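You operate a simulated robot arm through the tools that you are given. There is no shell and no other tool.

You are at the controls of a simulated robot arm. One attempt, no reset.

## Task
Lay the pad dated 16 DEC on the writing mat and shine the desk lamp straight down on the mat.
Fine: the bill pads are in the desk drawer, shut it again; switch the lamp on with a dry grip and leave it on.
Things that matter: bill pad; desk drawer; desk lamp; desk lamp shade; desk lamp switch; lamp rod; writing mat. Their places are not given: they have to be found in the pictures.

It is judged by the outcome, as a careful person would: the job done as asked, and still so three seconds after it is handed in. It fails if anything else is knocked over, pushed out of place, dropped, spilled or broken.

## Robot
A 7-joint arm with a two-finger parallel gripper, fixed in place. Base frame: the origin is on the floor under the middle of its stand, x ahead of it, y to its left, z up. Readings come in mm, degrees, newtons and seconds.
With the tool pointing down near the work surface it reaches from about 440 to 920 mm from the base axis. Its first joint turns from -143.0 to 143.0 degrees. Payload 3 kg.
The TCP is the grasp point between the finger pads, 30 mm short of the fingertips. In the tool frame z runs along the fingers and y along their closing line. Largest opening 94 mm; finger width 28, thickness 10; the body of the gripper, 50 by 96 mm, starts 55 mm behind the TCP.
Orientation is that of the tool frame in the base frame, as a unit quaternion [w, x, y, z]. With the fingers straight down and closing along the base's y, the tool's x points along the base's -x, its y along +y and its z along -z.

## Interface
- The arm moves only by the tool apply_moves. Its argument "moves" is a list of rows, each a list of 3 entries, a list of its own where there are three numbers: the shift along the tool's x, y, z in units of 250 mm (1.0 is 250 mm), then the turn, a rotation vector about the tool's x, y, z in units of 45 degrees (1.0 is 45 degrees), then the closure, from 0 (fully open) to 1 (shut). In form: [[[tx, ty, tz], [wx, wy, wz], fingers], ...]. A call has 1 to 20 rows; each row is the pose to reach, as a shift and turn from the pose commanded when the call began, along the tool's axes at that moment. A call with a number of a shift or a turn outside -1 to 1 is refused whole. Each row takes 0.2 s and may step no farther than 50 mm and 8.6 degrees from the row before; otherwise, or with a gripper value out of range, the whole call is refused. A pose out of reach is approached as far as the arm can. The call stops where the force on the tool passes 90 N (or 10 N more than at its start, if that is more) or the arm is blocked; 0.2 s more then pass. Each finger travels about 72 mm/s and halts on what it meets, pressing with about 30 N; the grip force reading is that of the motor and also rises with nothing between the fingers. The clock runs only during rows and for 0.2 s after the last one: add rows that repeat a pose to give the fingers time. The reply holds the time, the measured pose of the TCP, the force on the tool along the base axes, the opening and the grip force, in the units named above and with some noise, with the torque about the TCP (base axes, N m) and any sound that the robot's microphone picked up.
- Cameras (640 x 400 px; columns grow to the right, rows downward): "scene" is fixed at [399.6, -504.6, 1378]; the picture's right is [0.99, -0.15, 0.00], its down [-0.05, -0.34, -0.94] and it looks along [0.15, 0.93, -0.34] (base axes); focal length 277 px, centre (320, 200). "wrist" rides on the gripper at [76, 14, -102] in the tool frame; the picture's right is [-0.18, 0.98, 0.00], its down [-0.75, -0.14, -0.64] and it looks along [-0.63, -0.12, 0.77] (tool axes); focal length 243 px, centre (320, 200).
- grab_frame(camera): a new picture of that camera. The clock stands still meanwhile.
- pixel_to_xyz(camera, pixels): for up to 12 pixels [column, row] of the newest picture of that camera ("zoom" is the newest enlarged one), the place [x, y, z] in the base frame of the surface seen there, good to about 2 mm, but the place of the scene camera against the robot may be out by one fixed shift of up to 25 mm in any direction. The clock stands still meanwhile.
- inspect(camera, box): a new picture of the part [left, top, right, bottom] of that camera's present view, enlarged. The clock stands still meanwhile.
- finish_job(): hands the job in; it is judged then, once.

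Unless the task says otherwise, let go and move clear before handing in.

The tools are called after ">>>" by a JSON object that holds its "op" and its "data". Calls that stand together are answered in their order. apply_moves: Moves the arm, as the interface text tells. Its arguments: {"type":"object","properties":{"moves":{"type":"array","items":{"type":"array"}}},"required":["moves"]} The other tools are called the same way: grab_frame (camera) takes a picture; pixel_to_xyz (camera, pixels) gives the place of the surface under pixels of a picture; inspect (camera, box) takes an enlarged picture of a part of a camera's view; finish_job () hands the job in.

At the start:

```text
t: 0.0
ee_pos: [283.0, 350.3, 1364.1]
tcp_rot: [0.001, 0.0, 1.0, -0.001]
contact_force: [-0.2, -0.7, 0.1]
moment: [-0.01, 0.0, -0.03]
grip_width: 94.1
finger_force: 0.1
```

scene: 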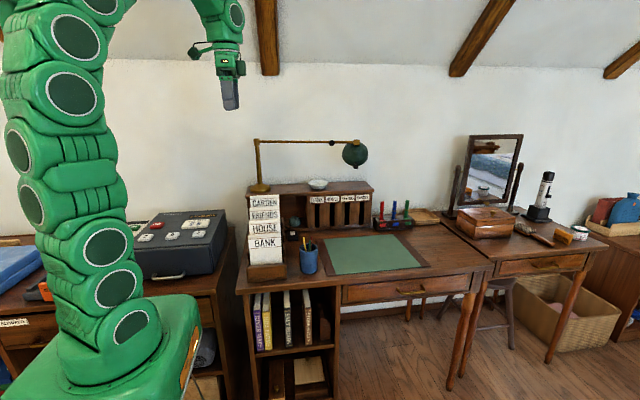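
wrist: 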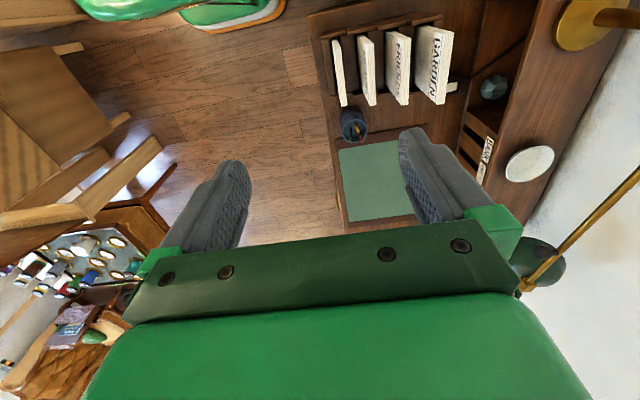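

The scene picture shows a writing desk with the mat (about 375,253), a drawer under it with a handle (412,292), and a lamp with a shade at (354,153) on a horizontal rod. I'll enlarge these areas first.

>>> {"op": "inspect", "data": {"camera": "scene", "box": [230, 120, 390, 220]}}

>>> {"op": "inspect", "data": {"camera": "scene", "box": [230, 180, 500, 350]}}

>>> {"op": "pixel_to_xyz", "data": {"camera": "scene", "pixels": [[354, 153], [260, 187], [257, 141], [356, 141], [317, 184], [334, 245], [393, 237], [420, 265], [330, 274], [412, 292], [345, 292], [470, 285]]}}

```text
4.00 times, centred on (310, 170) of scene
```

zoom: 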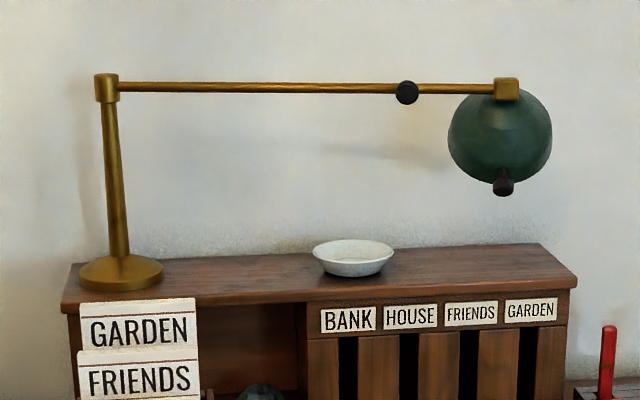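

```text
2.35 times, centred on (365, 265) of scene
```

zoom: 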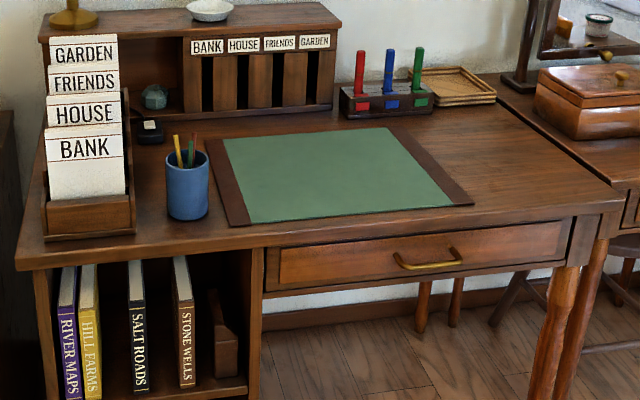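

```text
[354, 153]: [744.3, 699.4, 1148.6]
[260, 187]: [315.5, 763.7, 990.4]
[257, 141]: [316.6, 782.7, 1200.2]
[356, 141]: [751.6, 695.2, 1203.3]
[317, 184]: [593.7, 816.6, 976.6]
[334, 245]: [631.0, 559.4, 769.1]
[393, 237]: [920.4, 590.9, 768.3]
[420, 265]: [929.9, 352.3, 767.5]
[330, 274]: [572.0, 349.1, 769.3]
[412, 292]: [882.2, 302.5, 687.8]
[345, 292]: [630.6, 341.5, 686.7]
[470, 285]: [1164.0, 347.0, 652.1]
```

The zoom shows a dark knob on the rod near (332,143) and another dark knob on the shade near (356,166). The drawer has a brass handle. I'll check what the wrist camera shows of the lamp and desk.

>>> {"op": "inspect", "data": {"camera": "wrist", "box": [480, 100, 640, 300]}}

>>> {"op": "inspect", "data": {"camera": "wrist", "box": [300, 0, 560, 230]}}

>>> {"op": "inspect", "data": {"camera": "scene", "box": [325, 130, 385, 175]}}

>>> {"op": "pixel_to_xyz", "data": {"camera": "wrist", "pixels": [[545, 275], [600, 213], [530, 163], [580, 20], [345, 145], [340, 215], [405, 210], [495, 90], [353, 115], [337, 140]]}}

```text
2.00 times, centred on (560, 200) of wrist
```

zoom: 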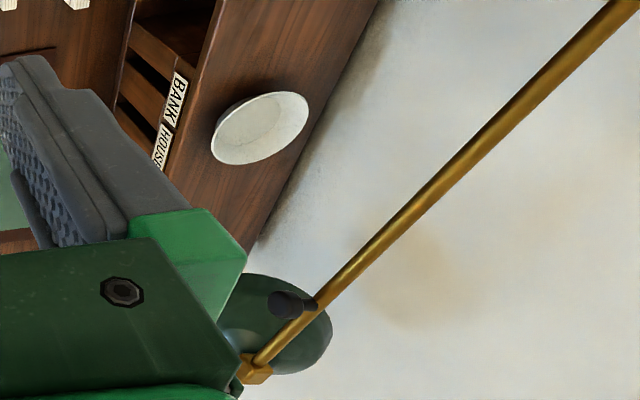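

```text
1.74 times, centred on (430, 115) of wrist
```

zoom: 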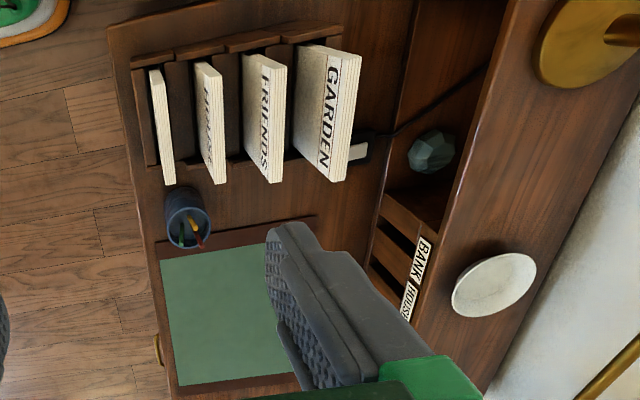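

```text
8.89 times, centred on (355, 152) of scene
```

zoom: 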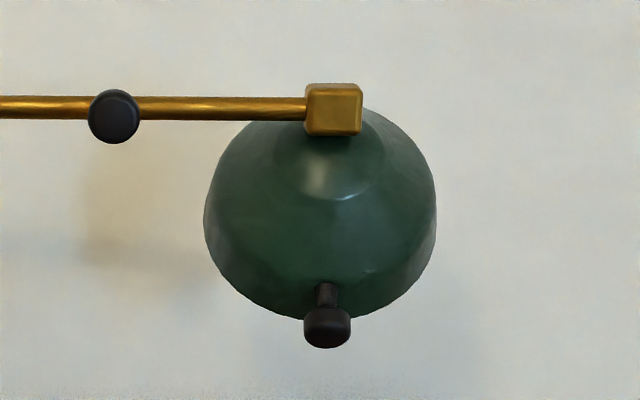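

```text
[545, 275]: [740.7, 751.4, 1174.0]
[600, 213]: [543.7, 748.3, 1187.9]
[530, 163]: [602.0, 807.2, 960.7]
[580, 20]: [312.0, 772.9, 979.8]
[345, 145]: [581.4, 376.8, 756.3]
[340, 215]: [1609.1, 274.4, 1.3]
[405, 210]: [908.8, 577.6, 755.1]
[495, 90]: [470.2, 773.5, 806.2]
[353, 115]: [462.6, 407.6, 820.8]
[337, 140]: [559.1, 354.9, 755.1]
```

The lamp rod runs at about z 1190 with a black knob on it, and the shade's knob sits on its rim. The scene camera seems to be offset by about 13 mm in z. I'll turn the wrist camera toward the lamp for a closer look.

>>> {"op": "apply_moves", "data": {"moves": [[[-0.11, 0, 0.04], [0, 0, -0.167], 0], [[-0.22, 0, 0.08], [0, 0, -0.333], 0], [[-0.33, 0, 0.12], [0, 0, -0.5], 0], [[-0.44, 0, 0.16], [0, 0, -0.667], 0], [[-0.55, 0, 0.2], [0, 0, -0.833], 0], [[-0.66, 0, 0.24], [0, 0, -1.0], 0]]}}

>>> {"op": "grab_frame", "data": {"camera": "wrist"}}

>>> {"op": "grab_frame", "data": {"camera": "scene"}}

```text
t: 1.4
ee_pos: [446.6, 349.0, 1302.9]
tcp_rot: [0.0, -0.384, 0.923, -0.001]
contact_force: [-0.7, 0.8, 0.1]
moment: [0.0, 0.01, 0.01]
grip_width: 93.8
finger_force: 0.2
```

```text
taken
```

wrist: 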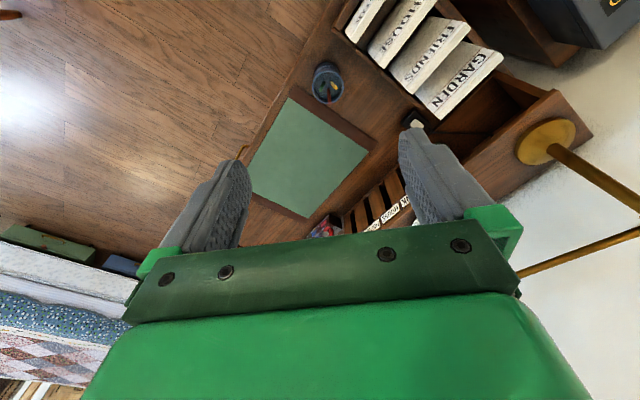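

```text
taken
```

scene: 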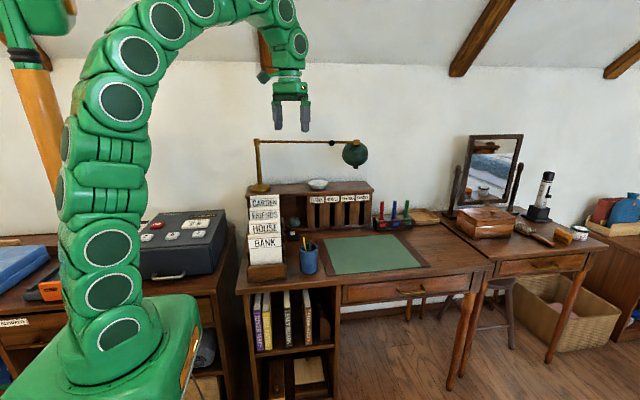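

The gripper body blocks the lower half of the wrist view, so objects need to appear in the upper half. I'll pitch the tool 45° toward the lamp to look at it directly.

>>> {"op": "apply_moves", "data": {"moves": [[[0, 0, 0], [0, -0.167, 0], 0], [[0, 0, 0], [0, -0.333, 0], 0], [[0, 0, 0], [0, -0.5, 0], 0], [[0, 0, 0], [0, -0.667, 0], 0], [[0, 0, 0], [0, -0.833, 0], 0], [[0, 0, 0], [0, -1.0, 0], 0]]}}

>>> {"op": "grab_frame", "data": {"camera": "wrist"}}

```text
t: 2.8
ee_pos: [446.9, 349.6, 1305.2]
tcp_rot: [0.354, -0.353, 0.853, 0.147]
contact_force: [-0.7, 0.1, 0.3]
moment: [-0.02, -0.02, -0.04]
grip_width: 94.0
finger_force: 0.1
```

```text
taken
```

wrist: 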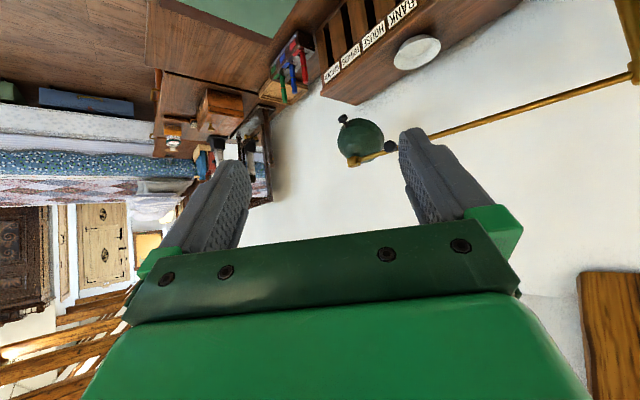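

The lamp is now visible: shade around (360,140), rim knob at (342,120), rod knob at (390,147). I'll zoom in and read positions.

>>> {"op": "inspect", "data": {"camera": "wrist", "box": [310, 90, 420, 190]}}

>>> {"op": "pixel_to_xyz", "data": {"camera": "wrist", "pixels": [[343, 120], [390, 147], [360, 140], [375, 156], [352, 156], [360, 125], [500, 113], [580, 92], [635, 78], [417, 52], [384, 140], [340, 145]]}}

```text
4.00 times, centred on (365, 140) of wrist
```

zoom: 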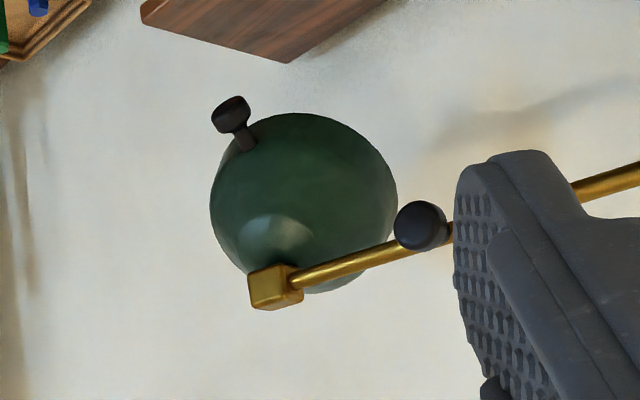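

```text
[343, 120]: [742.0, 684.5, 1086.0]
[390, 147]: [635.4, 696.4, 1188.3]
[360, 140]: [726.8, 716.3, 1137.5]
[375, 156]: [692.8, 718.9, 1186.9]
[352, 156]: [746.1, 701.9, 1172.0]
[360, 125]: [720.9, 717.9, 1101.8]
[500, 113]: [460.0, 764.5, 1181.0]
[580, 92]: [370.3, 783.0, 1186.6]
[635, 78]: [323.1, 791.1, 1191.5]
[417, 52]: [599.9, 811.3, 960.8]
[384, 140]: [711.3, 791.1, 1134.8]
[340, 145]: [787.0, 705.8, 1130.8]
```

I'll sample more points on the shade in this zoom, to work out its axis and tilt, and look at the lamp's base in the scene view.

>>> {"op": "pixel_to_xyz", "data": {"camera": "zoom", "pixels": [[230, 105], [238, 130], [246, 145], [300, 150], [270, 200], [330, 200], [370, 180], [230, 190], [300, 240], [270, 285], [420, 225], [350, 265]]}}

>>> {"op": "inspect", "data": {"camera": "scene", "box": [240, 130, 290, 200]}}

```text
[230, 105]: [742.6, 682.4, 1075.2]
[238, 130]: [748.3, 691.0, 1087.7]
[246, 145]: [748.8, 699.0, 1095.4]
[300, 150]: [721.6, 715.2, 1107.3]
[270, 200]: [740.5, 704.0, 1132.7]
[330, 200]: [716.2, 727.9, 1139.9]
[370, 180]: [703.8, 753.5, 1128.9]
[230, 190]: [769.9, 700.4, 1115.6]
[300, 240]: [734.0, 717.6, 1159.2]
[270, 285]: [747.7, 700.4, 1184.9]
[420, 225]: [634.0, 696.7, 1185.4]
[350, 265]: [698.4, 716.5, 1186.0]
```

```text
5.71 times, centred on (265, 165) of scene
```

zoom: 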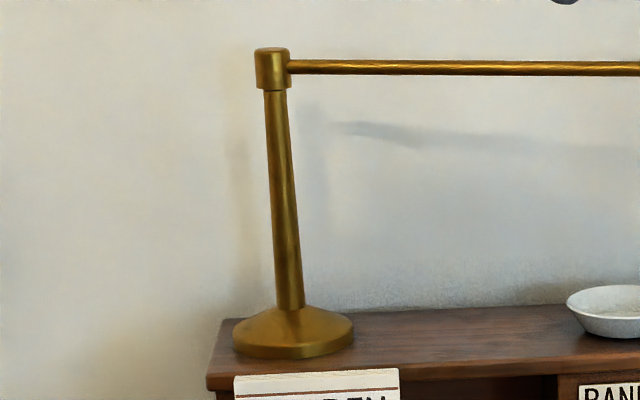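

The lamp's base has no visible switch. A small black item with a white patch sits on the desk near scene (294,237), and it could be the lamp switch. I'll zoom on it.

>>> {"op": "inspect", "data": {"camera": "scene", "box": [280, 210, 330, 250]}}

>>> {"op": "inspect", "data": {"camera": "scene", "box": [300, 170, 440, 250]}}

>>> {"op": "pixel_to_xyz", "data": {"camera": "scene", "pixels": [[294, 237], [292, 230], [317, 182], [332, 143], [356, 166], [354, 150], [300, 140]]}}

```text
10.00 times, centred on (305, 230) of scene
```

zoom: 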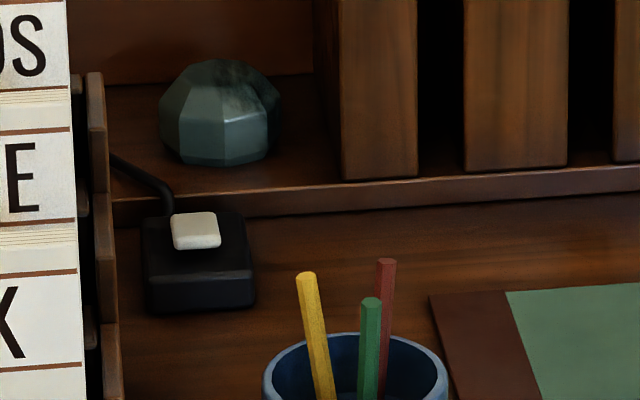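

```text
4.57 times, centred on (370, 210) of scene
```

zoom: 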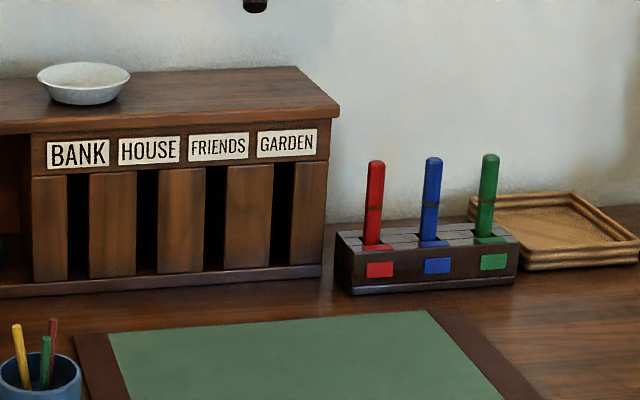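

```text
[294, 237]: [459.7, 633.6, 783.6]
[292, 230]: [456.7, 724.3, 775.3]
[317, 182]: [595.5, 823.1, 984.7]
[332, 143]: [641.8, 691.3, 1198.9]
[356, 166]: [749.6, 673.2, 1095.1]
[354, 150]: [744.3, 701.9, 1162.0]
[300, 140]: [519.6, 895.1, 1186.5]
```

The black box with a white button and a cable at scene (295,233) is the lamp switch, and the two black knobs on the lamp are its handles. I'll do the drawer first, so I'm swinging the tool round to face the drawer front, closing along vertical, in free air.

>>> {"op": "apply_moves", "data": {"moves": [[[0.072, -0.143, 0.074], [-0.118, 0, 0.118], 0], [[0.144, -0.286, 0.148], [-0.236, 0, 0.236], 0], [[0.216, -0.428, 0.222], [-0.354, 0, 0.354], 0], [[0.288, -0.571, 0.296], [-0.471, 0, 0.471], 0], [[0.36, -0.714, 0.37], [-0.589, 0, 0.589], 0], [[0.432, -0.857, 0.444], [-0.707, 0, 0.707], 0]]}}

```text
t: 4.2
ee_pos: [603.2, 201.5, 1149.1]
tcp_rot: [0.19, -0.191, 0.845, 0.463]
contact_force: [0.2, -0.2, -0.2]
moment: [-0.01, 0.03, 0.0]
grip_width: 94.1
finger_force: 0.1
```

The pose matches the plan. I'm continuing the second half of the turn while lowering toward the drawer front.

>>> {"op": "apply_moves", "data": {"moves": [[[-0.001, -0.166, 0.019], [-0.118, 0, 0.118], 0], [[-0.003, -0.332, 0.038], [-0.236, 0, 0.236], 0], [[-0.004, -0.498, 0.057], [-0.354, 0, 0.354], 0], [[-0.005, -0.664, 0.076], [-0.471, 0, 0.471], 0], [[-0.007, -0.83, 0.095], [-0.589, 0, 0.589], 0], [[-0.008, -0.996, 0.114], [-0.707, 0, 0.707], 0]]}}

>>> {"op": "grab_frame", "data": {"camera": "wrist"}}

>>> {"op": "grab_frame", "data": {"camera": "scene"}}

```text
t: 5.6
ee_pos: [731.0, 99.3, 958.8]
tcp_rot: [0.001, 0.001, 0.707, 0.708]
contact_force: [0.5, -0.5, -2.5]
moment: [0.19, 0.0, -0.03]
grip_width: 94.2
finger_force: 0.1
```

```text
taken
```

wrist: 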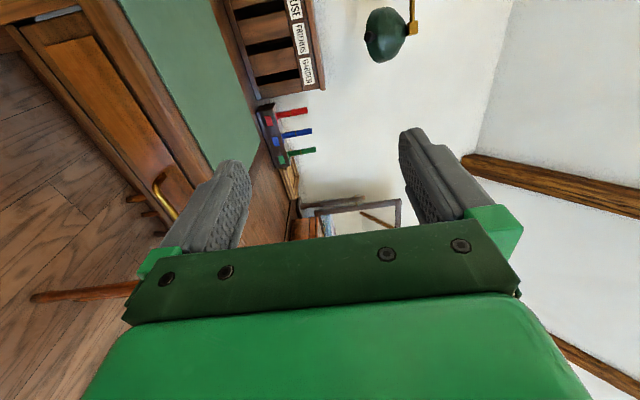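

```text
taken
```

scene: 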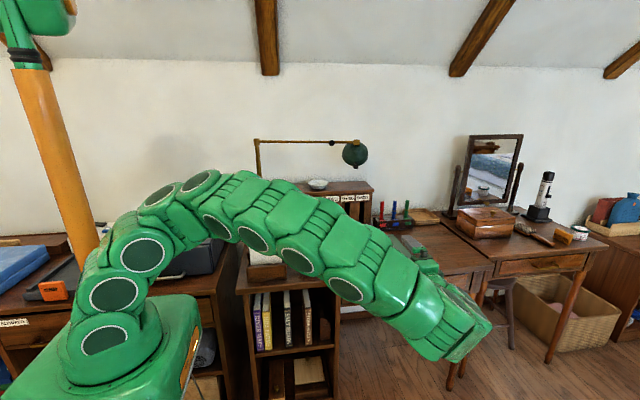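

The tool now faces the drawer, and the handle shows at wrist (165,195). I'll lower to near handle height to get accurate positions.

>>> {"op": "apply_moves", "data": {"moves": [[[-0.04, -0.16, -0.006], [0, 0, 0], 0], [[-0.08, -0.32, -0.012], [0, 0, 0], 0], [[-0.12, -0.48, -0.018], [0, 0, 0], 0], [[-0.16, -0.64, -0.024], [0, 0, 0], 0], [[-0.2, -0.8, -0.03], [0, 0, 0], 0], [[-0.236, -0.955, -0.036], [0, 0, 0], 0]]}}

>>> {"op": "grab_frame", "data": {"camera": "wrist"}}

>>> {"op": "grab_frame", "data": {"camera": "scene"}}

```text
t: 7.0
ee_pos: [789.4, 88.4, 723.3]
tcp_rot: [-0.001, 0.0, 0.707, 0.707]
contact_force: [-0.2, -0.7, 0.2]
moment: [0.01, -0.01, 0.01]
grip_width: 94.0
finger_force: 0.0
```

```text
taken
```

wrist: 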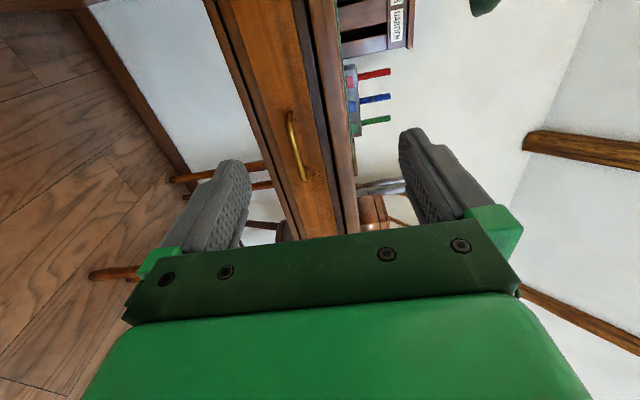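

```text
taken
```

scene: 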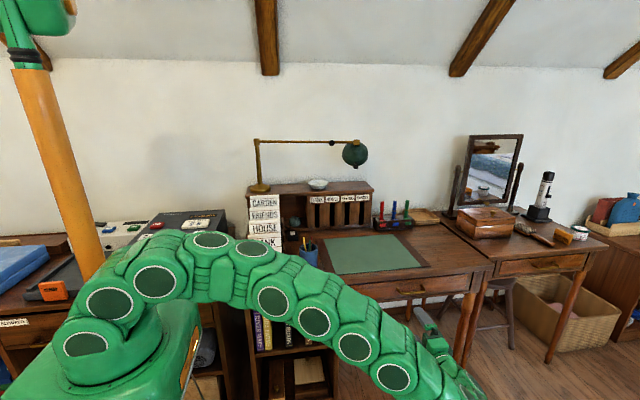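

>>> {"op": "inspect", "data": {"camera": "wrist", "box": [230, 60, 380, 240]}}

>>> {"op": "pixel_to_xyz", "data": {"camera": "wrist", "pixels": [[290, 115], [295, 140], [301, 175], [290, 130], [299, 150], [270, 150], [312, 150], [330, 150], [343, 150], [285, 60], [310, 215], [255, 100]]}}

```text
2.22 times, centred on (305, 150) of wrist
```

zoom: 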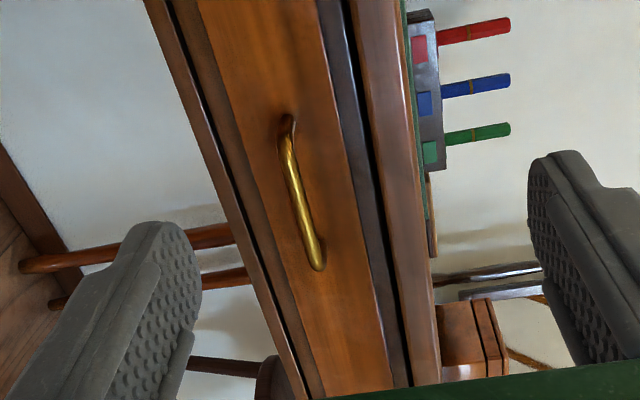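

```text
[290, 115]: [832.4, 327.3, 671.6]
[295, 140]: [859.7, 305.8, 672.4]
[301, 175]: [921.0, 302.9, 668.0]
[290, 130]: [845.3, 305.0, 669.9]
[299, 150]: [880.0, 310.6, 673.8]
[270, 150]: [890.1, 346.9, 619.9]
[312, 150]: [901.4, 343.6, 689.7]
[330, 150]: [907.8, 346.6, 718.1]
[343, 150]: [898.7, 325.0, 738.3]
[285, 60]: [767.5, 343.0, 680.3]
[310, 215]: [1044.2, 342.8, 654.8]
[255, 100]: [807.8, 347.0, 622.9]
```

The handle bar runs along x from about 835 to 925 at y≈305, z≈670, and the drawer face is at y≈343. I'll go to a pre-grasp pose in front of it with the fingers partly closed.

>>> {"op": "apply_moves", "data": {"moves": [[[-0.064, -0.043, 0.113], [0, 0, 0], 0.2], [[-0.129, -0.085, 0.226], [0, 0, 0], 0.45], [[-0.193, -0.128, 0.34], [0, 0, 0], 0.5], [[-0.258, -0.17, 0.453], [0, 0, 0], 0.5], [[-0.322, -0.213, 0.566], [0, 0, 0], 0.5]]}}

>>> {"op": "grab_frame", "data": {"camera": "wrist"}}

>>> {"op": "pixel_to_xyz", "data": {"camera": "wrist", "pixels": [[320, 150], [310, 100], [300, 60]]}}

```text
t: 8.2
ee_pos: [849.1, 213.6, 705.9]
tcp_rot: [0.0, 0.0, 0.707, 0.707]
contact_force: [0.1, -0.3, 0.0]
moment: [0.02, -0.04, 0.03]
grip_width: 47.0
finger_force: 0.1
out of reach, approached as far as the arm can: row 3, 4, 5
```

```text
taken
```

wrist: 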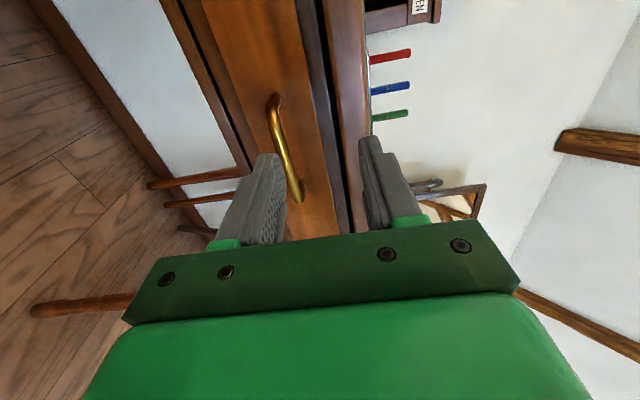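

```text
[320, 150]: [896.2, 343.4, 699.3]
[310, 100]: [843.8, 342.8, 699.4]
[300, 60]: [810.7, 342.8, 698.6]
```

The straight-on pose is out of reach, with the TCP stuck at (849,214,706). I'll back off and yaw the tool 30° toward +x so the wrist sits closer to the base.

>>> {"op": "apply_moves", "data": {"moves": [[[0, 0, -0.1], [0, -0.167, 0], 0.5], [[0, 0, -0.2], [0, -0.333, 0], 0.5], [[0, 0, -0.3], [0, -0.5, 0], 0.5], [[0, 0, -0.4], [0, -0.667, 0], 0.5]]}}

>>> {"op": "grab_frame", "data": {"camera": "wrist"}}

```text
t: 9.2
ee_pos: [847.5, 113.0, 705.3]
tcp_rot: [0.183, 0.183, 0.684, 0.682]
contact_force: [-0.4, -0.7, 0.3]
moment: [-0.02, -0.01, -0.01]
grip_width: 46.9
finger_force: 0.1
```

```text
taken
```

wrist: 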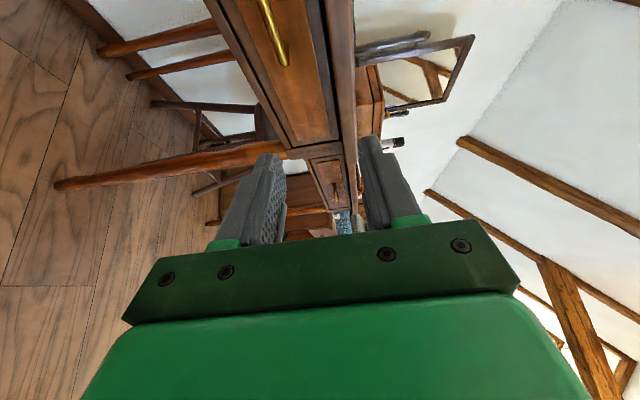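

The shift took effect from the reached pose, (847,113,705). I'll move to the pre-grasp pose at (872,240,670).

>>> {"op": "apply_moves", "data": {"moves": [[[0.042, -0.035, 0.122], [0, 0, 0], 0.5], [[0.084, -0.07, 0.244], [0, 0, 0], 0.5], [[0.127, -0.106, 0.367], [0, 0, 0], 0.5], [[0.169, -0.141, 0.489], [0, 0, 0], 0.5]]}}

>>> {"op": "grab_frame", "data": {"camera": "wrist"}}

>>> {"op": "grab_frame", "data": {"camera": "scene"}}

```text
t: 10.2
ee_pos: [872.8, 243.2, 669.5]
tcp_rot: [0.184, 0.184, 0.683, 0.682]
contact_force: [0.1, 0.6, -0.2]
moment: [0.02, 0.04, 0.02]
grip_width: 47.0
finger_force: 0.0
```

```text
taken
```

wrist: 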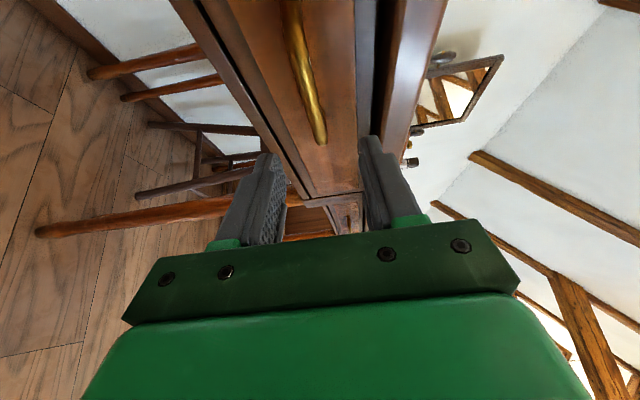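

```text
taken
```

scene: 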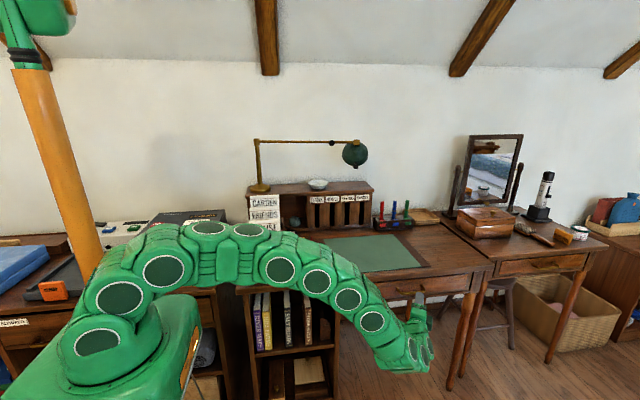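

The handle (wrist 300–322, 40–140) lies between the two fingers' heights. I'll check its position from here before moving in.

>>> {"op": "pixel_to_xyz", "data": {"camera": "wrist", "pixels": [[300, 50], [308, 85], [314, 110], [320, 135], [330, 100], [297, 20]]}}

```text
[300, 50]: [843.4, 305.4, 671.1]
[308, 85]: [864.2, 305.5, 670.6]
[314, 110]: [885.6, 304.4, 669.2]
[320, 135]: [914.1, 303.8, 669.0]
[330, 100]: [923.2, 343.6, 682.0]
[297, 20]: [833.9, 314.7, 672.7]
```

The bar centre is at about y 308, z 670. I'm moving straight in 60 mm and closing on it.

>>> {"op": "apply_moves", "data": {"moves": [[[0.04, 0, 0.069], [0, 0, 0], 0.5], [[0.08, 0, 0.139], [0, 0, 0], 0.5], [[0.12, 0, 0.208], [0, 0, 0], 0.5], [[0.12, 0, 0.208], [0, 0, 0], 0.75], [[0.12, 0, 0.208], [0, 0, 0], 1.0], [[0.12, 0, 0.208], [0, 0, 0], 1.0], [[0.12, 0, 0.208], [0, 0, 0], 1.0]]}}

>>> {"op": "grab_frame", "data": {"camera": "wrist"}}

```text
t: 11.8
ee_pos: [873.2, 302.5, 667.9]
tcp_rot: [0.183, 0.185, 0.685, 0.681]
contact_force: [3.4, -1.8, -33.8]
moment: [-0.28, -0.25, -0.47]
grip_width: 15.2
finger_force: 44.5
```

```text
taken
```

wrist: 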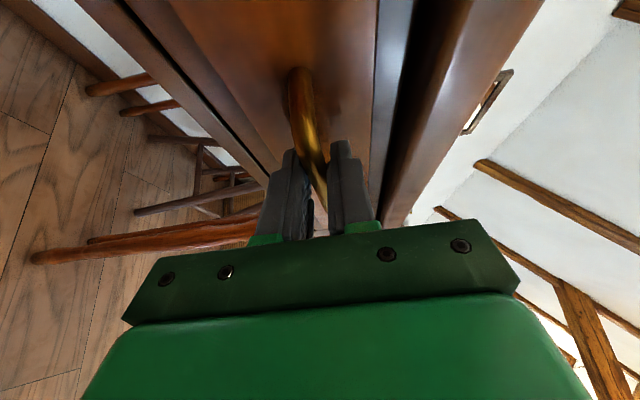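

The fingers have closed on the bar with 15 mm left between them. The 34 N downward force suggests I'm a touch high, so I'll ease down 2 mm and start pulling along −y.

>>> {"op": "apply_moves", "data": {"moves": [[[0, -0.008, 0], [0, 0, 0], 1.0], [[-0.02, -0.008, -0.035], [0, 0, 0], 1.0], [[-0.04, -0.008, -0.069], [0, 0, 0], 1.0], [[-0.06, -0.008, -0.104], [0, 0, 0], 1.0], [[-0.08, -0.008, -0.139], [0, 0, 0], 1.0], [[-0.1, -0.008, -0.173], [0, 0, 0], 1.0], [[-0.12, -0.008, -0.208], [0, 0, 0], 1.0]]}}

>>> {"op": "grab_frame", "data": {"camera": "wrist"}}

```text
t: 13.4
ee_pos: [872.5, 242.7, 668.1]
tcp_rot: [0.184, 0.183, 0.683, 0.683]
contact_force: [3.6, 1.4, -24.5]
moment: [-0.21, -0.16, -0.13]
grip_width: 15.0
finger_force: 45.3
```

```text
taken
```

wrist: 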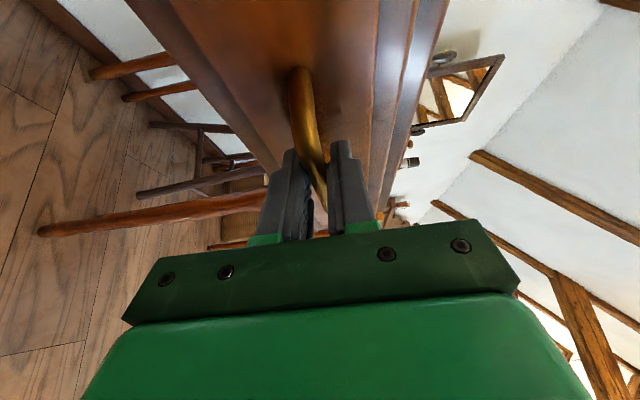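

The drawer slides with the handle. I'll keep pulling another 160 mm.

>>> {"op": "apply_moves", "data": {"moves": [[[-0.04, -0.004, -0.069], [0, 0, 0], 1.0], [[-0.08, -0.004, -0.139], [0, 0, 0], 1.0], [[-0.12, -0.004, -0.208], [0, 0, 0], 1.0], [[-0.16, -0.004, -0.277], [0, 0, 0], 1.0], [[-0.2, -0.004, -0.346], [0, 0, 0], 1.0], [[-0.24, -0.004, -0.416], [0, 0, 0], 1.0], [[-0.28, -0.004, -0.485], [0, 0, 0], 1.0], [[-0.32, -0.004, -0.554], [0, 0, 0], 1.0]]}}

>>> {"op": "grab_frame", "data": {"camera": "scene"}}

>>> {"op": "grab_frame", "data": {"camera": "wrist"}}

```text
t: 15.2
ee_pos: [871.9, 82.9, 667.2]
tcp_rot: [0.183, 0.184, 0.683, 0.682]
contact_force: [-27.1, -1.3, 16.1]
moment: [0.11, 0.09, -0.29]
grip_width: 15.0
finger_force: 44.9
```

```text
taken
```

scene: 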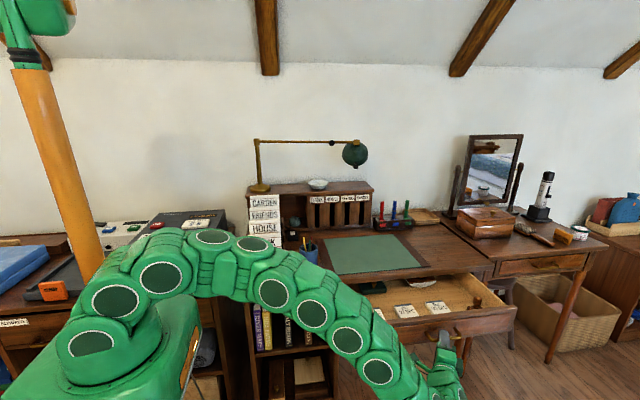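

```text
taken
```

wrist: 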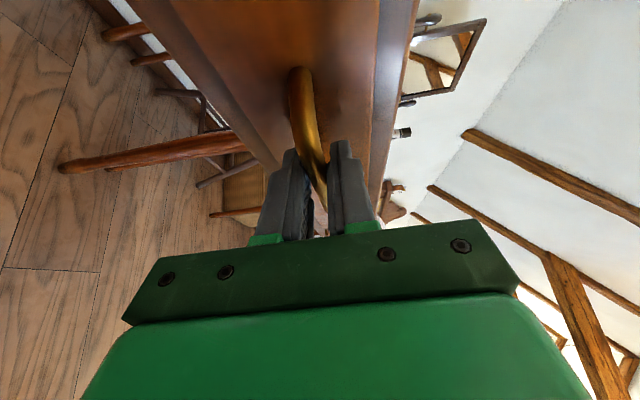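

The drawer is open about 220 mm and pads show inside it at scene (405,311) and (437,307). I'll zoom in on them.

>>> {"op": "inspect", "data": {"camera": "scene", "box": [355, 265, 525, 345]}}

>>> {"op": "pixel_to_xyz", "data": {"camera": "zoom", "pixels": [[190, 175], [310, 160], [60, 90], [530, 150], [450, 120], [330, 130]]}}

```text
3.76 times, centred on (440, 305) of scene
```

zoom: 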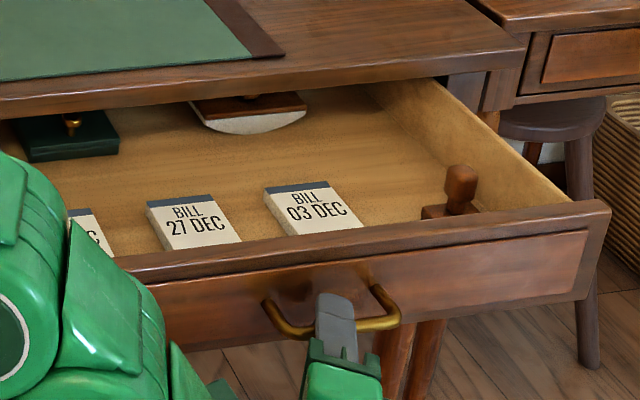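

```text
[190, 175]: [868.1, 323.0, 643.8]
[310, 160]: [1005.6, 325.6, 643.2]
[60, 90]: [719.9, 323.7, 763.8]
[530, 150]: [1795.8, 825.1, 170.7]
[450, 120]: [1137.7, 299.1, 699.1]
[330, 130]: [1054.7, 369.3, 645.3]
```

The pads read 27 DEC and 03 DEC, and a third is partly hidden on the left with only a "C" visible. I'll get the pad positions from this zoom.

>>> {"op": "pixel_to_xyz", "data": {"camera": "zoom", "pixels": [[195, 225], [180, 203], [148, 205], [210, 197], [310, 208], [295, 190], [90, 225], [85, 215], [240, 240], [260, 265], [460, 190], [540, 190]]}}

```text
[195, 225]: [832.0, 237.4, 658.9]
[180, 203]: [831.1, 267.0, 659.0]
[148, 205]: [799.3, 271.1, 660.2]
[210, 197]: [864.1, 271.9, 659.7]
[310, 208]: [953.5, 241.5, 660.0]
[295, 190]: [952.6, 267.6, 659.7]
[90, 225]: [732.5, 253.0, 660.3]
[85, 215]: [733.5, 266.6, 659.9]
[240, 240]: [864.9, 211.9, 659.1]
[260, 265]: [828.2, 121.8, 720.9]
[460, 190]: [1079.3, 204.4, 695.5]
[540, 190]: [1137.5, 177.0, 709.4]
```

The target should be the third pad, at about x 704–711 and y≈245, hidden behind the arm. I'll let go of the handle and back straight off it.

>>> {"op": "apply_moves", "data": {"moves": [[[0, 0, 0], [0, 0, 0], 0.7], [[0, 0, 0], [0, 0, 0], 0.5], [[0, 0, 0], [0, 0, 0], 0.5], [[-0.04, 0, -0.069], [0, 0, 0], 0.5], [[-0.08, 0, -0.139], [0, 0, 0], 0.5], [[-0.12, 0, -0.208], [0, 0, 0], 0.5], [[-0.18, 0, -0.312], [0, 0, 0], 0.5]]}}

>>> {"op": "grab_frame", "data": {"camera": "wrist"}}

```text
t: 16.8
ee_pos: [872.1, -8.0, 667.1]
tcp_rot: [0.182, 0.184, 0.684, 0.682]
contact_force: [0.3, -0.1, 0.7]
moment: [-0.02, -0.02, 0.01]
grip_width: 47.3
finger_force: 0.0
```

```text
taken
```

wrist: 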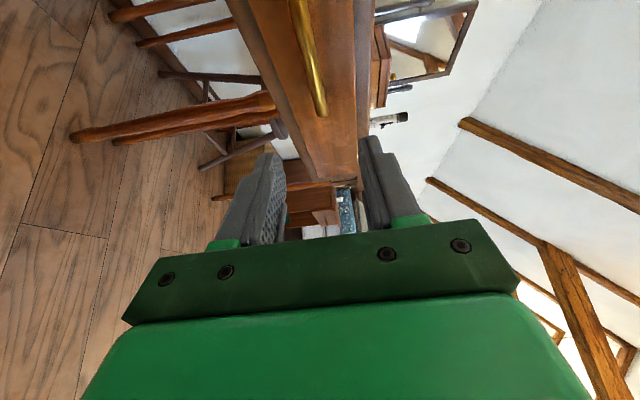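

The fingers are clear of the handle. Next I'll rise 230 mm while turning toward tool-down.

>>> {"op": "apply_moves", "data": {"moves": [[[0.05, 0.153, -0.006], [0.1625, 0.0436, -0.0436], 0.4], [[0.101, 0.307, -0.012], [0.325, 0.0871, -0.0871], 0.3], [[0.151, 0.46, -0.018], [0.4875, 0.1307, -0.1307], 0.2], [[0.201, 0.613, -0.024], [0.65, 0.1742, -0.1742], 0.1], [[0.252, 0.767, -0.03], [0.8125, 0.2178, -0.2178], 0], [[0.302, 0.92, -0.036], [0.975, 0.2613, -0.2613], 0]]}}

```text
t: 18.2
ee_pos: [803.4, 22.4, 897.8]
tcp_rot: [0.1, 0.1, 0.918, 0.371]
contact_force: [-0.2, 0.2, -0.4]
moment: [0.0, -0.03, -0.01]
grip_width: 94.2
finger_force: 0.0
```

I'm halfway through the turn. Finishing it while moving over the left part of the drawer to look inside.

>>> {"op": "apply_moves", "data": {"moves": [[[0.129, 0.097, 0.034], [0.1393, 0.0373, -0.0373], 0], [[0.259, 0.195, 0.069], [0.2786, 0.0747, -0.0747], 0], [[0.388, 0.292, 0.103], [0.4179, 0.112, -0.112], 0], [[0.518, 0.389, 0.138], [0.5571, 0.1493, -0.1493], 0], [[0.647, 0.486, 0.172], [0.6964, 0.1866, -0.1866], 0], [[0.777, 0.584, 0.207], [0.8357, 0.224, -0.224], 0], [[0.906, 0.681, 0.241], [0.975, 0.2613, -0.2613], 0]]}}

>>> {"op": "grab_frame", "data": {"camera": "wrist"}}

>>> {"op": "grab_frame", "data": {"camera": "scene"}}

```text
t: 19.8
ee_pos: [621.8, 239.4, 948.5]
tcp_rot: [0.002, 0.001, 1.0, -0.002]
contact_force: [0.9, -0.8, 0.1]
moment: [0.0, 0.05, 0.02]
grip_width: 93.9
finger_force: 0.1
```

```text
taken
```

wrist: 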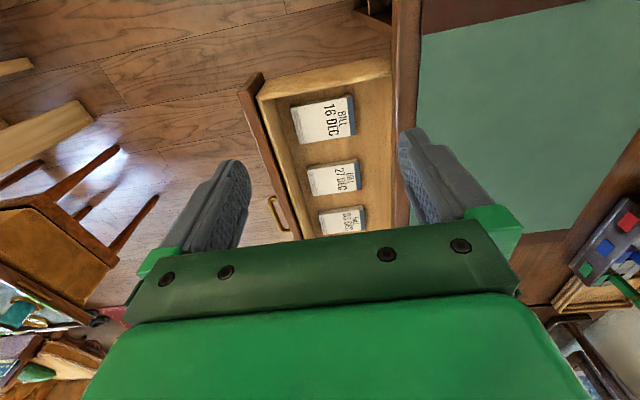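

```text
taken
```

scene: 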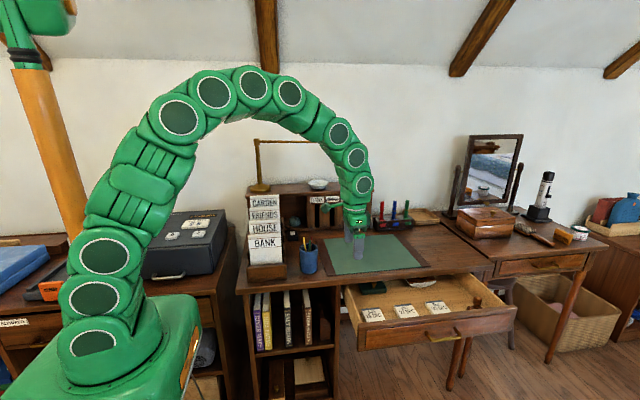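

The nearest pad, at wrist (325,120), reads "BILL 16 DEC". I'll zoom to confirm and read its corners.

>>> {"op": "inspect", "data": {"camera": "wrist", "box": [250, 60, 410, 160]}}

>>> {"op": "pixel_to_xyz", "data": {"camera": "wrist", "pixels": [[293, 107], [350, 97], [355, 133], [302, 142], [325, 120], [310, 80], [365, 100], [280, 150], [272, 100], [396, 70], [385, 150], [380, 70]]}}

```text
4.00 times, centred on (330, 110) of wrist
```

zoom: 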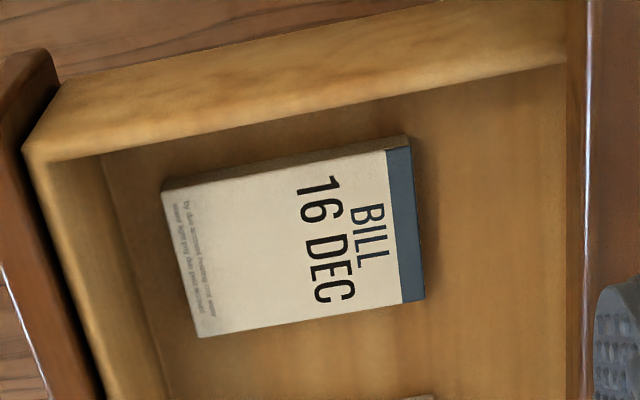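

```text
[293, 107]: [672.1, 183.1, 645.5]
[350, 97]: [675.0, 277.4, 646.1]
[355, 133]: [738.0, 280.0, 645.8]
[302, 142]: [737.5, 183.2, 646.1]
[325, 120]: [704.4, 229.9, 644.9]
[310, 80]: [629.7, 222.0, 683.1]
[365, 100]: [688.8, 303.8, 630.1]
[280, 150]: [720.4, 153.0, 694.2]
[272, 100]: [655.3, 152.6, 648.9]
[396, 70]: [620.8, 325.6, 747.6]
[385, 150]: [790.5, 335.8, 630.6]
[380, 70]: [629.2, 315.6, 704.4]
```

The pad is 66 mm wide in x (672–738) and about 98 mm long in y, 16 mm thick, so it must be gripped across x. I'll check the left wall's inner edge for finger clearance.

>>> {"op": "pixel_to_xyz", "data": {"camera": "zoom", "pixels": [[300, 100], [300, 112], [300, 118], [300, 124], [300, 135], [120, 250], [110, 300], [60, 250], [180, 200], [205, 335], [390, 150], [425, 297]]}}

```text
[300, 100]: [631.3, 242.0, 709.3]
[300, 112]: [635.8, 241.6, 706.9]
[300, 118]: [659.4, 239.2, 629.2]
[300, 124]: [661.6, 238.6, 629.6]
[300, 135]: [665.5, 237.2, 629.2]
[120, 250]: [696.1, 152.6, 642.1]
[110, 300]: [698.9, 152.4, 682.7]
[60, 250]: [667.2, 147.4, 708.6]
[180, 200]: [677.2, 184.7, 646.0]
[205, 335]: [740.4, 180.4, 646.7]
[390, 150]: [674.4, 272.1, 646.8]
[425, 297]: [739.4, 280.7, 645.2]
```

Left wall inner face is at x≈637 with its top at 708, so an 84 mm opening clears it. I'm turning the wrist −90° about its axis while moving above the pad.

>>> {"op": "apply_moves", "data": {"moves": [[[-0.028, -0.003, 0.05], [0, 0, -0.167], 0], [[-0.056, -0.006, 0.099], [0, 0, -0.333], 0], [[-0.084, -0.009, 0.149], [0, 0, -0.5], 0], [[-0.112, -0.012, 0.198], [0, 0, -0.667], 0], [[-0.14, -0.015, 0.248], [0, 0, -0.833], 0.05], [[-0.168, -0.017, 0.297], [0, 0, -1.0], 0.1]]}}

```text
t: 21.2
ee_pos: [660.9, 237.3, 876.9]
tcp_rot: [-0.001, -0.384, 0.923, -0.002]
contact_force: [0.4, -0.3, -0.1]
moment: [0.02, -0.05, -0.02]
grip_width: 84.5
finger_force: 0.1
```

The turn is on track. I'm completing it above the pad at (706,231).

>>> {"op": "apply_moves", "data": {"moves": [[[-0.018, -0.024, 0.058], [0, 0, -0.167], 0.1], [[-0.036, -0.048, 0.116], [0, 0, -0.333], 0.1], [[-0.055, -0.073, 0.174], [0, 0, -0.5], 0.1], [[-0.073, -0.097, 0.232], [0, 0, -0.667], 0.1], [[-0.091, -0.121, 0.29], [0, 0, -0.833], 0.1], [[-0.109, -0.145, 0.348], [0, 0, -0.996], 0.1]]}}

>>> {"op": "grab_frame", "data": {"camera": "wrist"}}

>>> {"op": "grab_frame", "data": {"camera": "scene"}}

```text
t: 22.6
ee_pos: [706.1, 230.7, 790.6]
tcp_rot: [0.001, -0.707, 0.708, 0.001]
contact_force: [-0.1, 0.0, -0.4]
moment: [-0.04, -0.02, -0.02]
grip_width: 84.9
finger_force: 0.1
```

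```text
taken
```

wrist: 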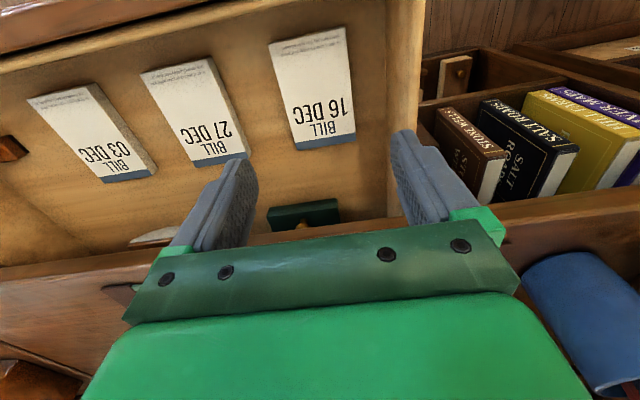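

```text
taken
```

scene: 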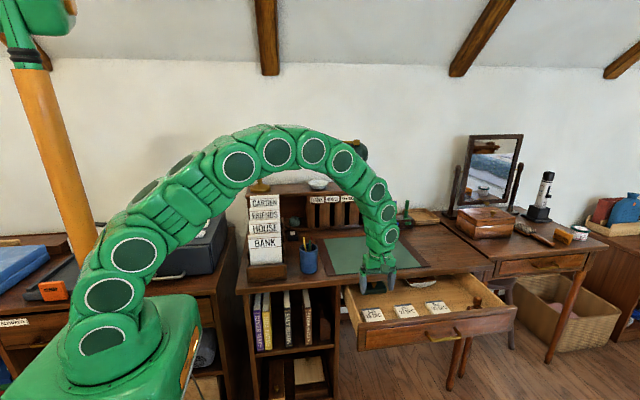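

The 16 DEC pad is below at wrist (315,90). I'll verify its corners from this view before descending.

>>> {"op": "pixel_to_xyz", "data": {"camera": "wrist", "pixels": [[273, 48], [344, 30], [353, 137], [294, 147], [313, 90], [385, 100], [372, 30], [260, 110]]}}

```text
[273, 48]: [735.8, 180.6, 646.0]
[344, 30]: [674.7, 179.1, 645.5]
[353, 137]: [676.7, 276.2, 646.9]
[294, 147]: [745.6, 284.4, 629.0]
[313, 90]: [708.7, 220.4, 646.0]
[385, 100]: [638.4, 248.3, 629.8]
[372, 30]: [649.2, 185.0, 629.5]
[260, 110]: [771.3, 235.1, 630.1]
```

Corners agree (x≈673–738, y≈180–281). I'll descend to TCP z 664 and close on the pad.

>>> {"op": "apply_moves", "data": {"moves": [[[0, 0, 0.15], [0, 0, 0], 0.1], [[0, 0, 0.3], [0, 0, 0], 0.1], [[0, 0, 0.42], [0, 0, 0], 0.1], [[0, 0, 0.506], [0, 0, 0], 0.1], [[0, 0, 0.506], [0, 0, 0], 0.3], [[0, 0, 0.506], [0, 0, 0], 0.4], [[0, 0, 0.506], [0, 0, 0], 0.5], [[0, 0, 0.506], [0, 0, 0], 0.5]]}}

>>> {"op": "grab_frame", "data": {"camera": "wrist"}}

```text
t: 24.4
ee_pos: [704.7, 230.4, 663.6]
tcp_rot: [0.0, -0.706, 0.708, -0.001]
contact_force: [1.6, -0.2, 6.4]
moment: [0.03, -0.16, -0.03]
grip_width: 67.0
finger_force: 29.6
```

```text
taken
```

wrist: 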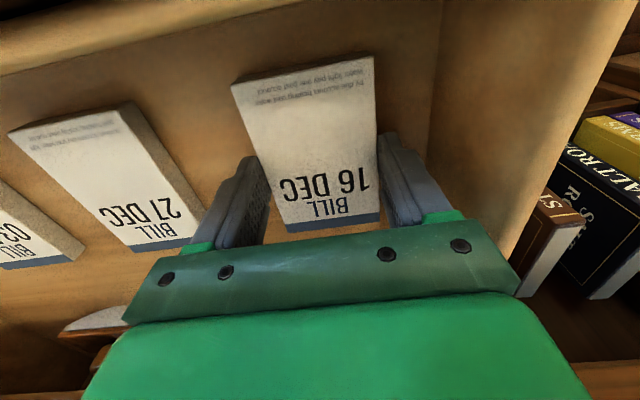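

The pad is held (67 mm, 30 N). I'm lifting it straight up out of the drawer.

>>> {"op": "apply_moves", "data": {"moves": [[[0, 0, 0], [0, 0, 0], 0.7], [[0, 0, -0.06], [0, 0, 0], 0.7], [[0, 0, -0.18], [0, 0, 0], 0.7], [[0, 0, -0.32], [0, 0, 0], 0.7], [[0, 0, -0.46], [0, 0, 0], 0.7], [[0, 0, -0.6], [0, 0, 0], 0.7], [[0, 0, -0.744], [0, 0, 0], 0.7]]}}

>>> {"op": "grab_frame", "data": {"camera": "wrist"}}

>>> {"op": "grab_frame", "data": {"camera": "scene"}}

```text
t: 26.0
ee_pos: [706.2, 230.7, 850.6]
tcp_rot: [-0.001, -0.706, 0.709, 0.0]
contact_force: [-0.5, -0.3, -0.8]
moment: [0.0, -0.01, 0.02]
grip_width: 67.1
finger_force: 29.7
```

```text
taken
```

wrist: 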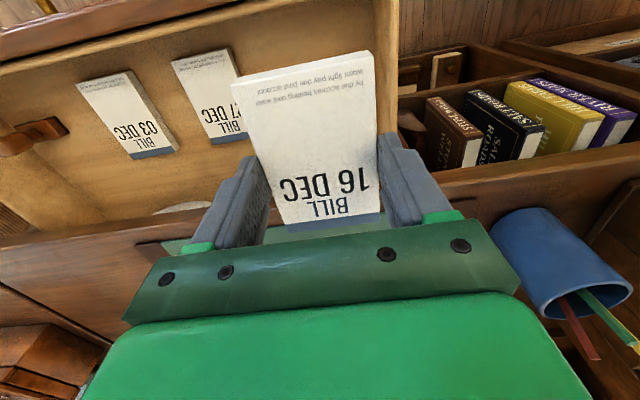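

```text
taken
```

scene: 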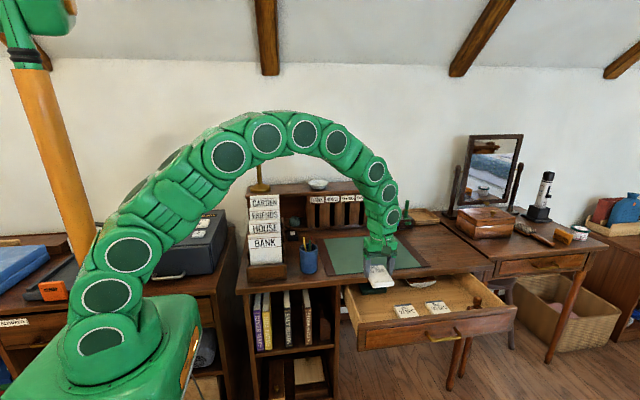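

The pad lifted cleanly and the other pads stayed put. Now I'll find the mat's corners and the surroundings to pick the placing spot.

>>> {"op": "pixel_to_xyz", "data": {"camera": "scene", "pixels": [[329, 273], [425, 265], [321, 242], [403, 238], [340, 270], [340, 250], [310, 270], [300, 255]]}}

>>> {"op": "inspect", "data": {"camera": "scene", "box": [290, 210, 450, 310]}}

```text
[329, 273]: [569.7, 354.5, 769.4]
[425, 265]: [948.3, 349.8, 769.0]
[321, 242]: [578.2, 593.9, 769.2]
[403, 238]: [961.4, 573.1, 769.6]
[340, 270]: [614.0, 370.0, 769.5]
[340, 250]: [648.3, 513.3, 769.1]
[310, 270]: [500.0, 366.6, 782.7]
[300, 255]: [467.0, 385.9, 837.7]
```

```text
4.00 times, centred on (370, 260) of scene
```

zoom: 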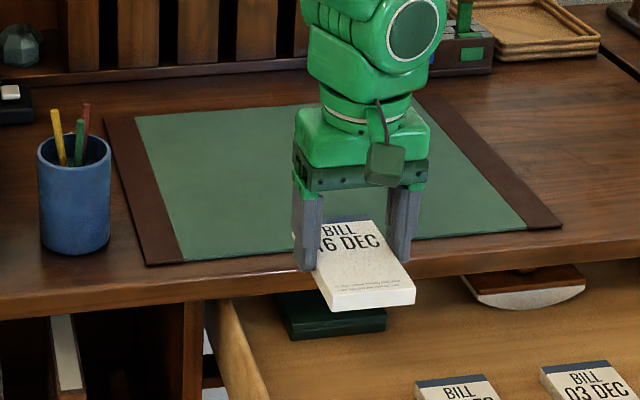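

The mat spans roughly x 558–953 and y 357–607 (corrected). I'll carry the pad to above (715,450).

>>> {"op": "apply_moves", "data": {"moves": [[[-0.146, -0.006, 0], [0, 0, 0], 0.7], [[-0.292, -0.012, 0], [0, 0, 0], 0.7], [[-0.438, -0.018, 0], [0, 0, 0], 0.7], [[-0.584, -0.024, 0], [0, 0, 0], 0.7], [[-0.73, -0.03, 0], [0, 0, 0], 0.7], [[-0.876, -0.036, 0], [0, 0, 0], 0.7]]}}

>>> {"op": "grab_frame", "data": {"camera": "wrist"}}

>>> {"op": "pixel_to_xyz", "data": {"camera": "wrist", "pixels": [[200, 100], [180, 60], [420, 60], [440, 110], [150, 130], [100, 60], [460, 150], [150, 200]]}}

```text
t: 27.4
ee_pos: [715.8, 447.1, 849.8]
tcp_rot: [0.0, -0.706, 0.709, 0.0]
contact_force: [-0.4, 0.9, -0.9]
moment: [0.01, -0.02, 0.01]
grip_width: 67.1
finger_force: 30.3
```

```text
taken
```

wrist: 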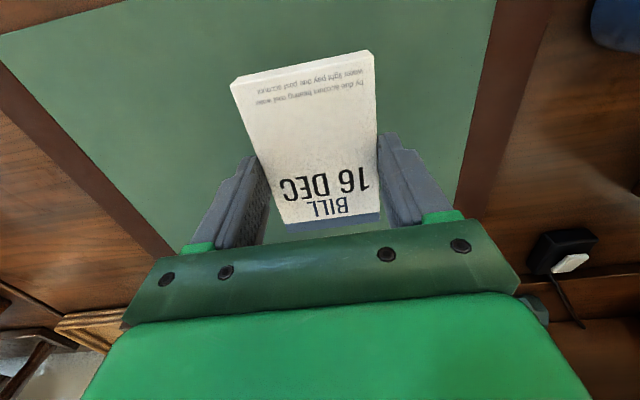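

```text
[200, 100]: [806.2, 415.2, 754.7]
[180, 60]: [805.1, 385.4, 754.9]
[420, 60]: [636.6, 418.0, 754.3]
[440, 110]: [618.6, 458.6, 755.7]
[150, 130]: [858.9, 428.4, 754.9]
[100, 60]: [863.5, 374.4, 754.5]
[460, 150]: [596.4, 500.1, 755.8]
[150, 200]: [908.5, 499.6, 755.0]
```

The mat surface is at z≈755, so the pad's bottom touches at TCP z≈789. I'll lower it, release gently, and read the switch's position from this picture.

>>> {"op": "pixel_to_xyz", "data": {"camera": "wrist", "pixels": [[570, 263], [553, 245], [545, 262], [590, 238], [570, 300], [540, 240]]}}

>>> {"op": "apply_moves", "data": {"moves": [[[0, 0, 0.1], [0, 0, 0], 0.7], [[0, 0, 0.18], [0, 0, 0], 0.7], [[0, 0, 0.22], [0, 0, 0], 0.7], [[0, 0, 0.238], [0, 0, 0], 0.7], [[0, 0, 0.238], [0, 0, 0], 0.7]]}}

```text
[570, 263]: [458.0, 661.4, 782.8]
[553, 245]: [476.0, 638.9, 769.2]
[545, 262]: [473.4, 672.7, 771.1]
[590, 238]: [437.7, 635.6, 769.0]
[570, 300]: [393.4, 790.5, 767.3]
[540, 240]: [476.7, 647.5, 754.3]
```

```text
t: 28.6
ee_pos: [717.0, 448.1, 788.7]
tcp_rot: [0.001, -0.706, 0.708, 0.0]
contact_force: [-0.1, 0.0, 0.1]
moment: [0.11, -0.04, 0.07]
grip_width: 67.1
finger_force: 30.2
```

Readings show no contact force yet, so I'm easing down 2 more mm before releasing.

>>> {"op": "apply_moves", "data": {"moves": [[[0, 0, 0.006], [0, 0, 0], 0.7], [[0, 0, 0.01], [0, 0, 0], 0.7]]}}

```text
t: 29.2
ee_pos: [715.8, 450.3, 787.7]
tcp_rot: [0.0, -0.706, 0.708, -0.001]
contact_force: [-6.8, -1.0, 27.9]
moment: [-0.08, 0.28, -0.04]
grip_width: 67.5
finger_force: 29.8
```

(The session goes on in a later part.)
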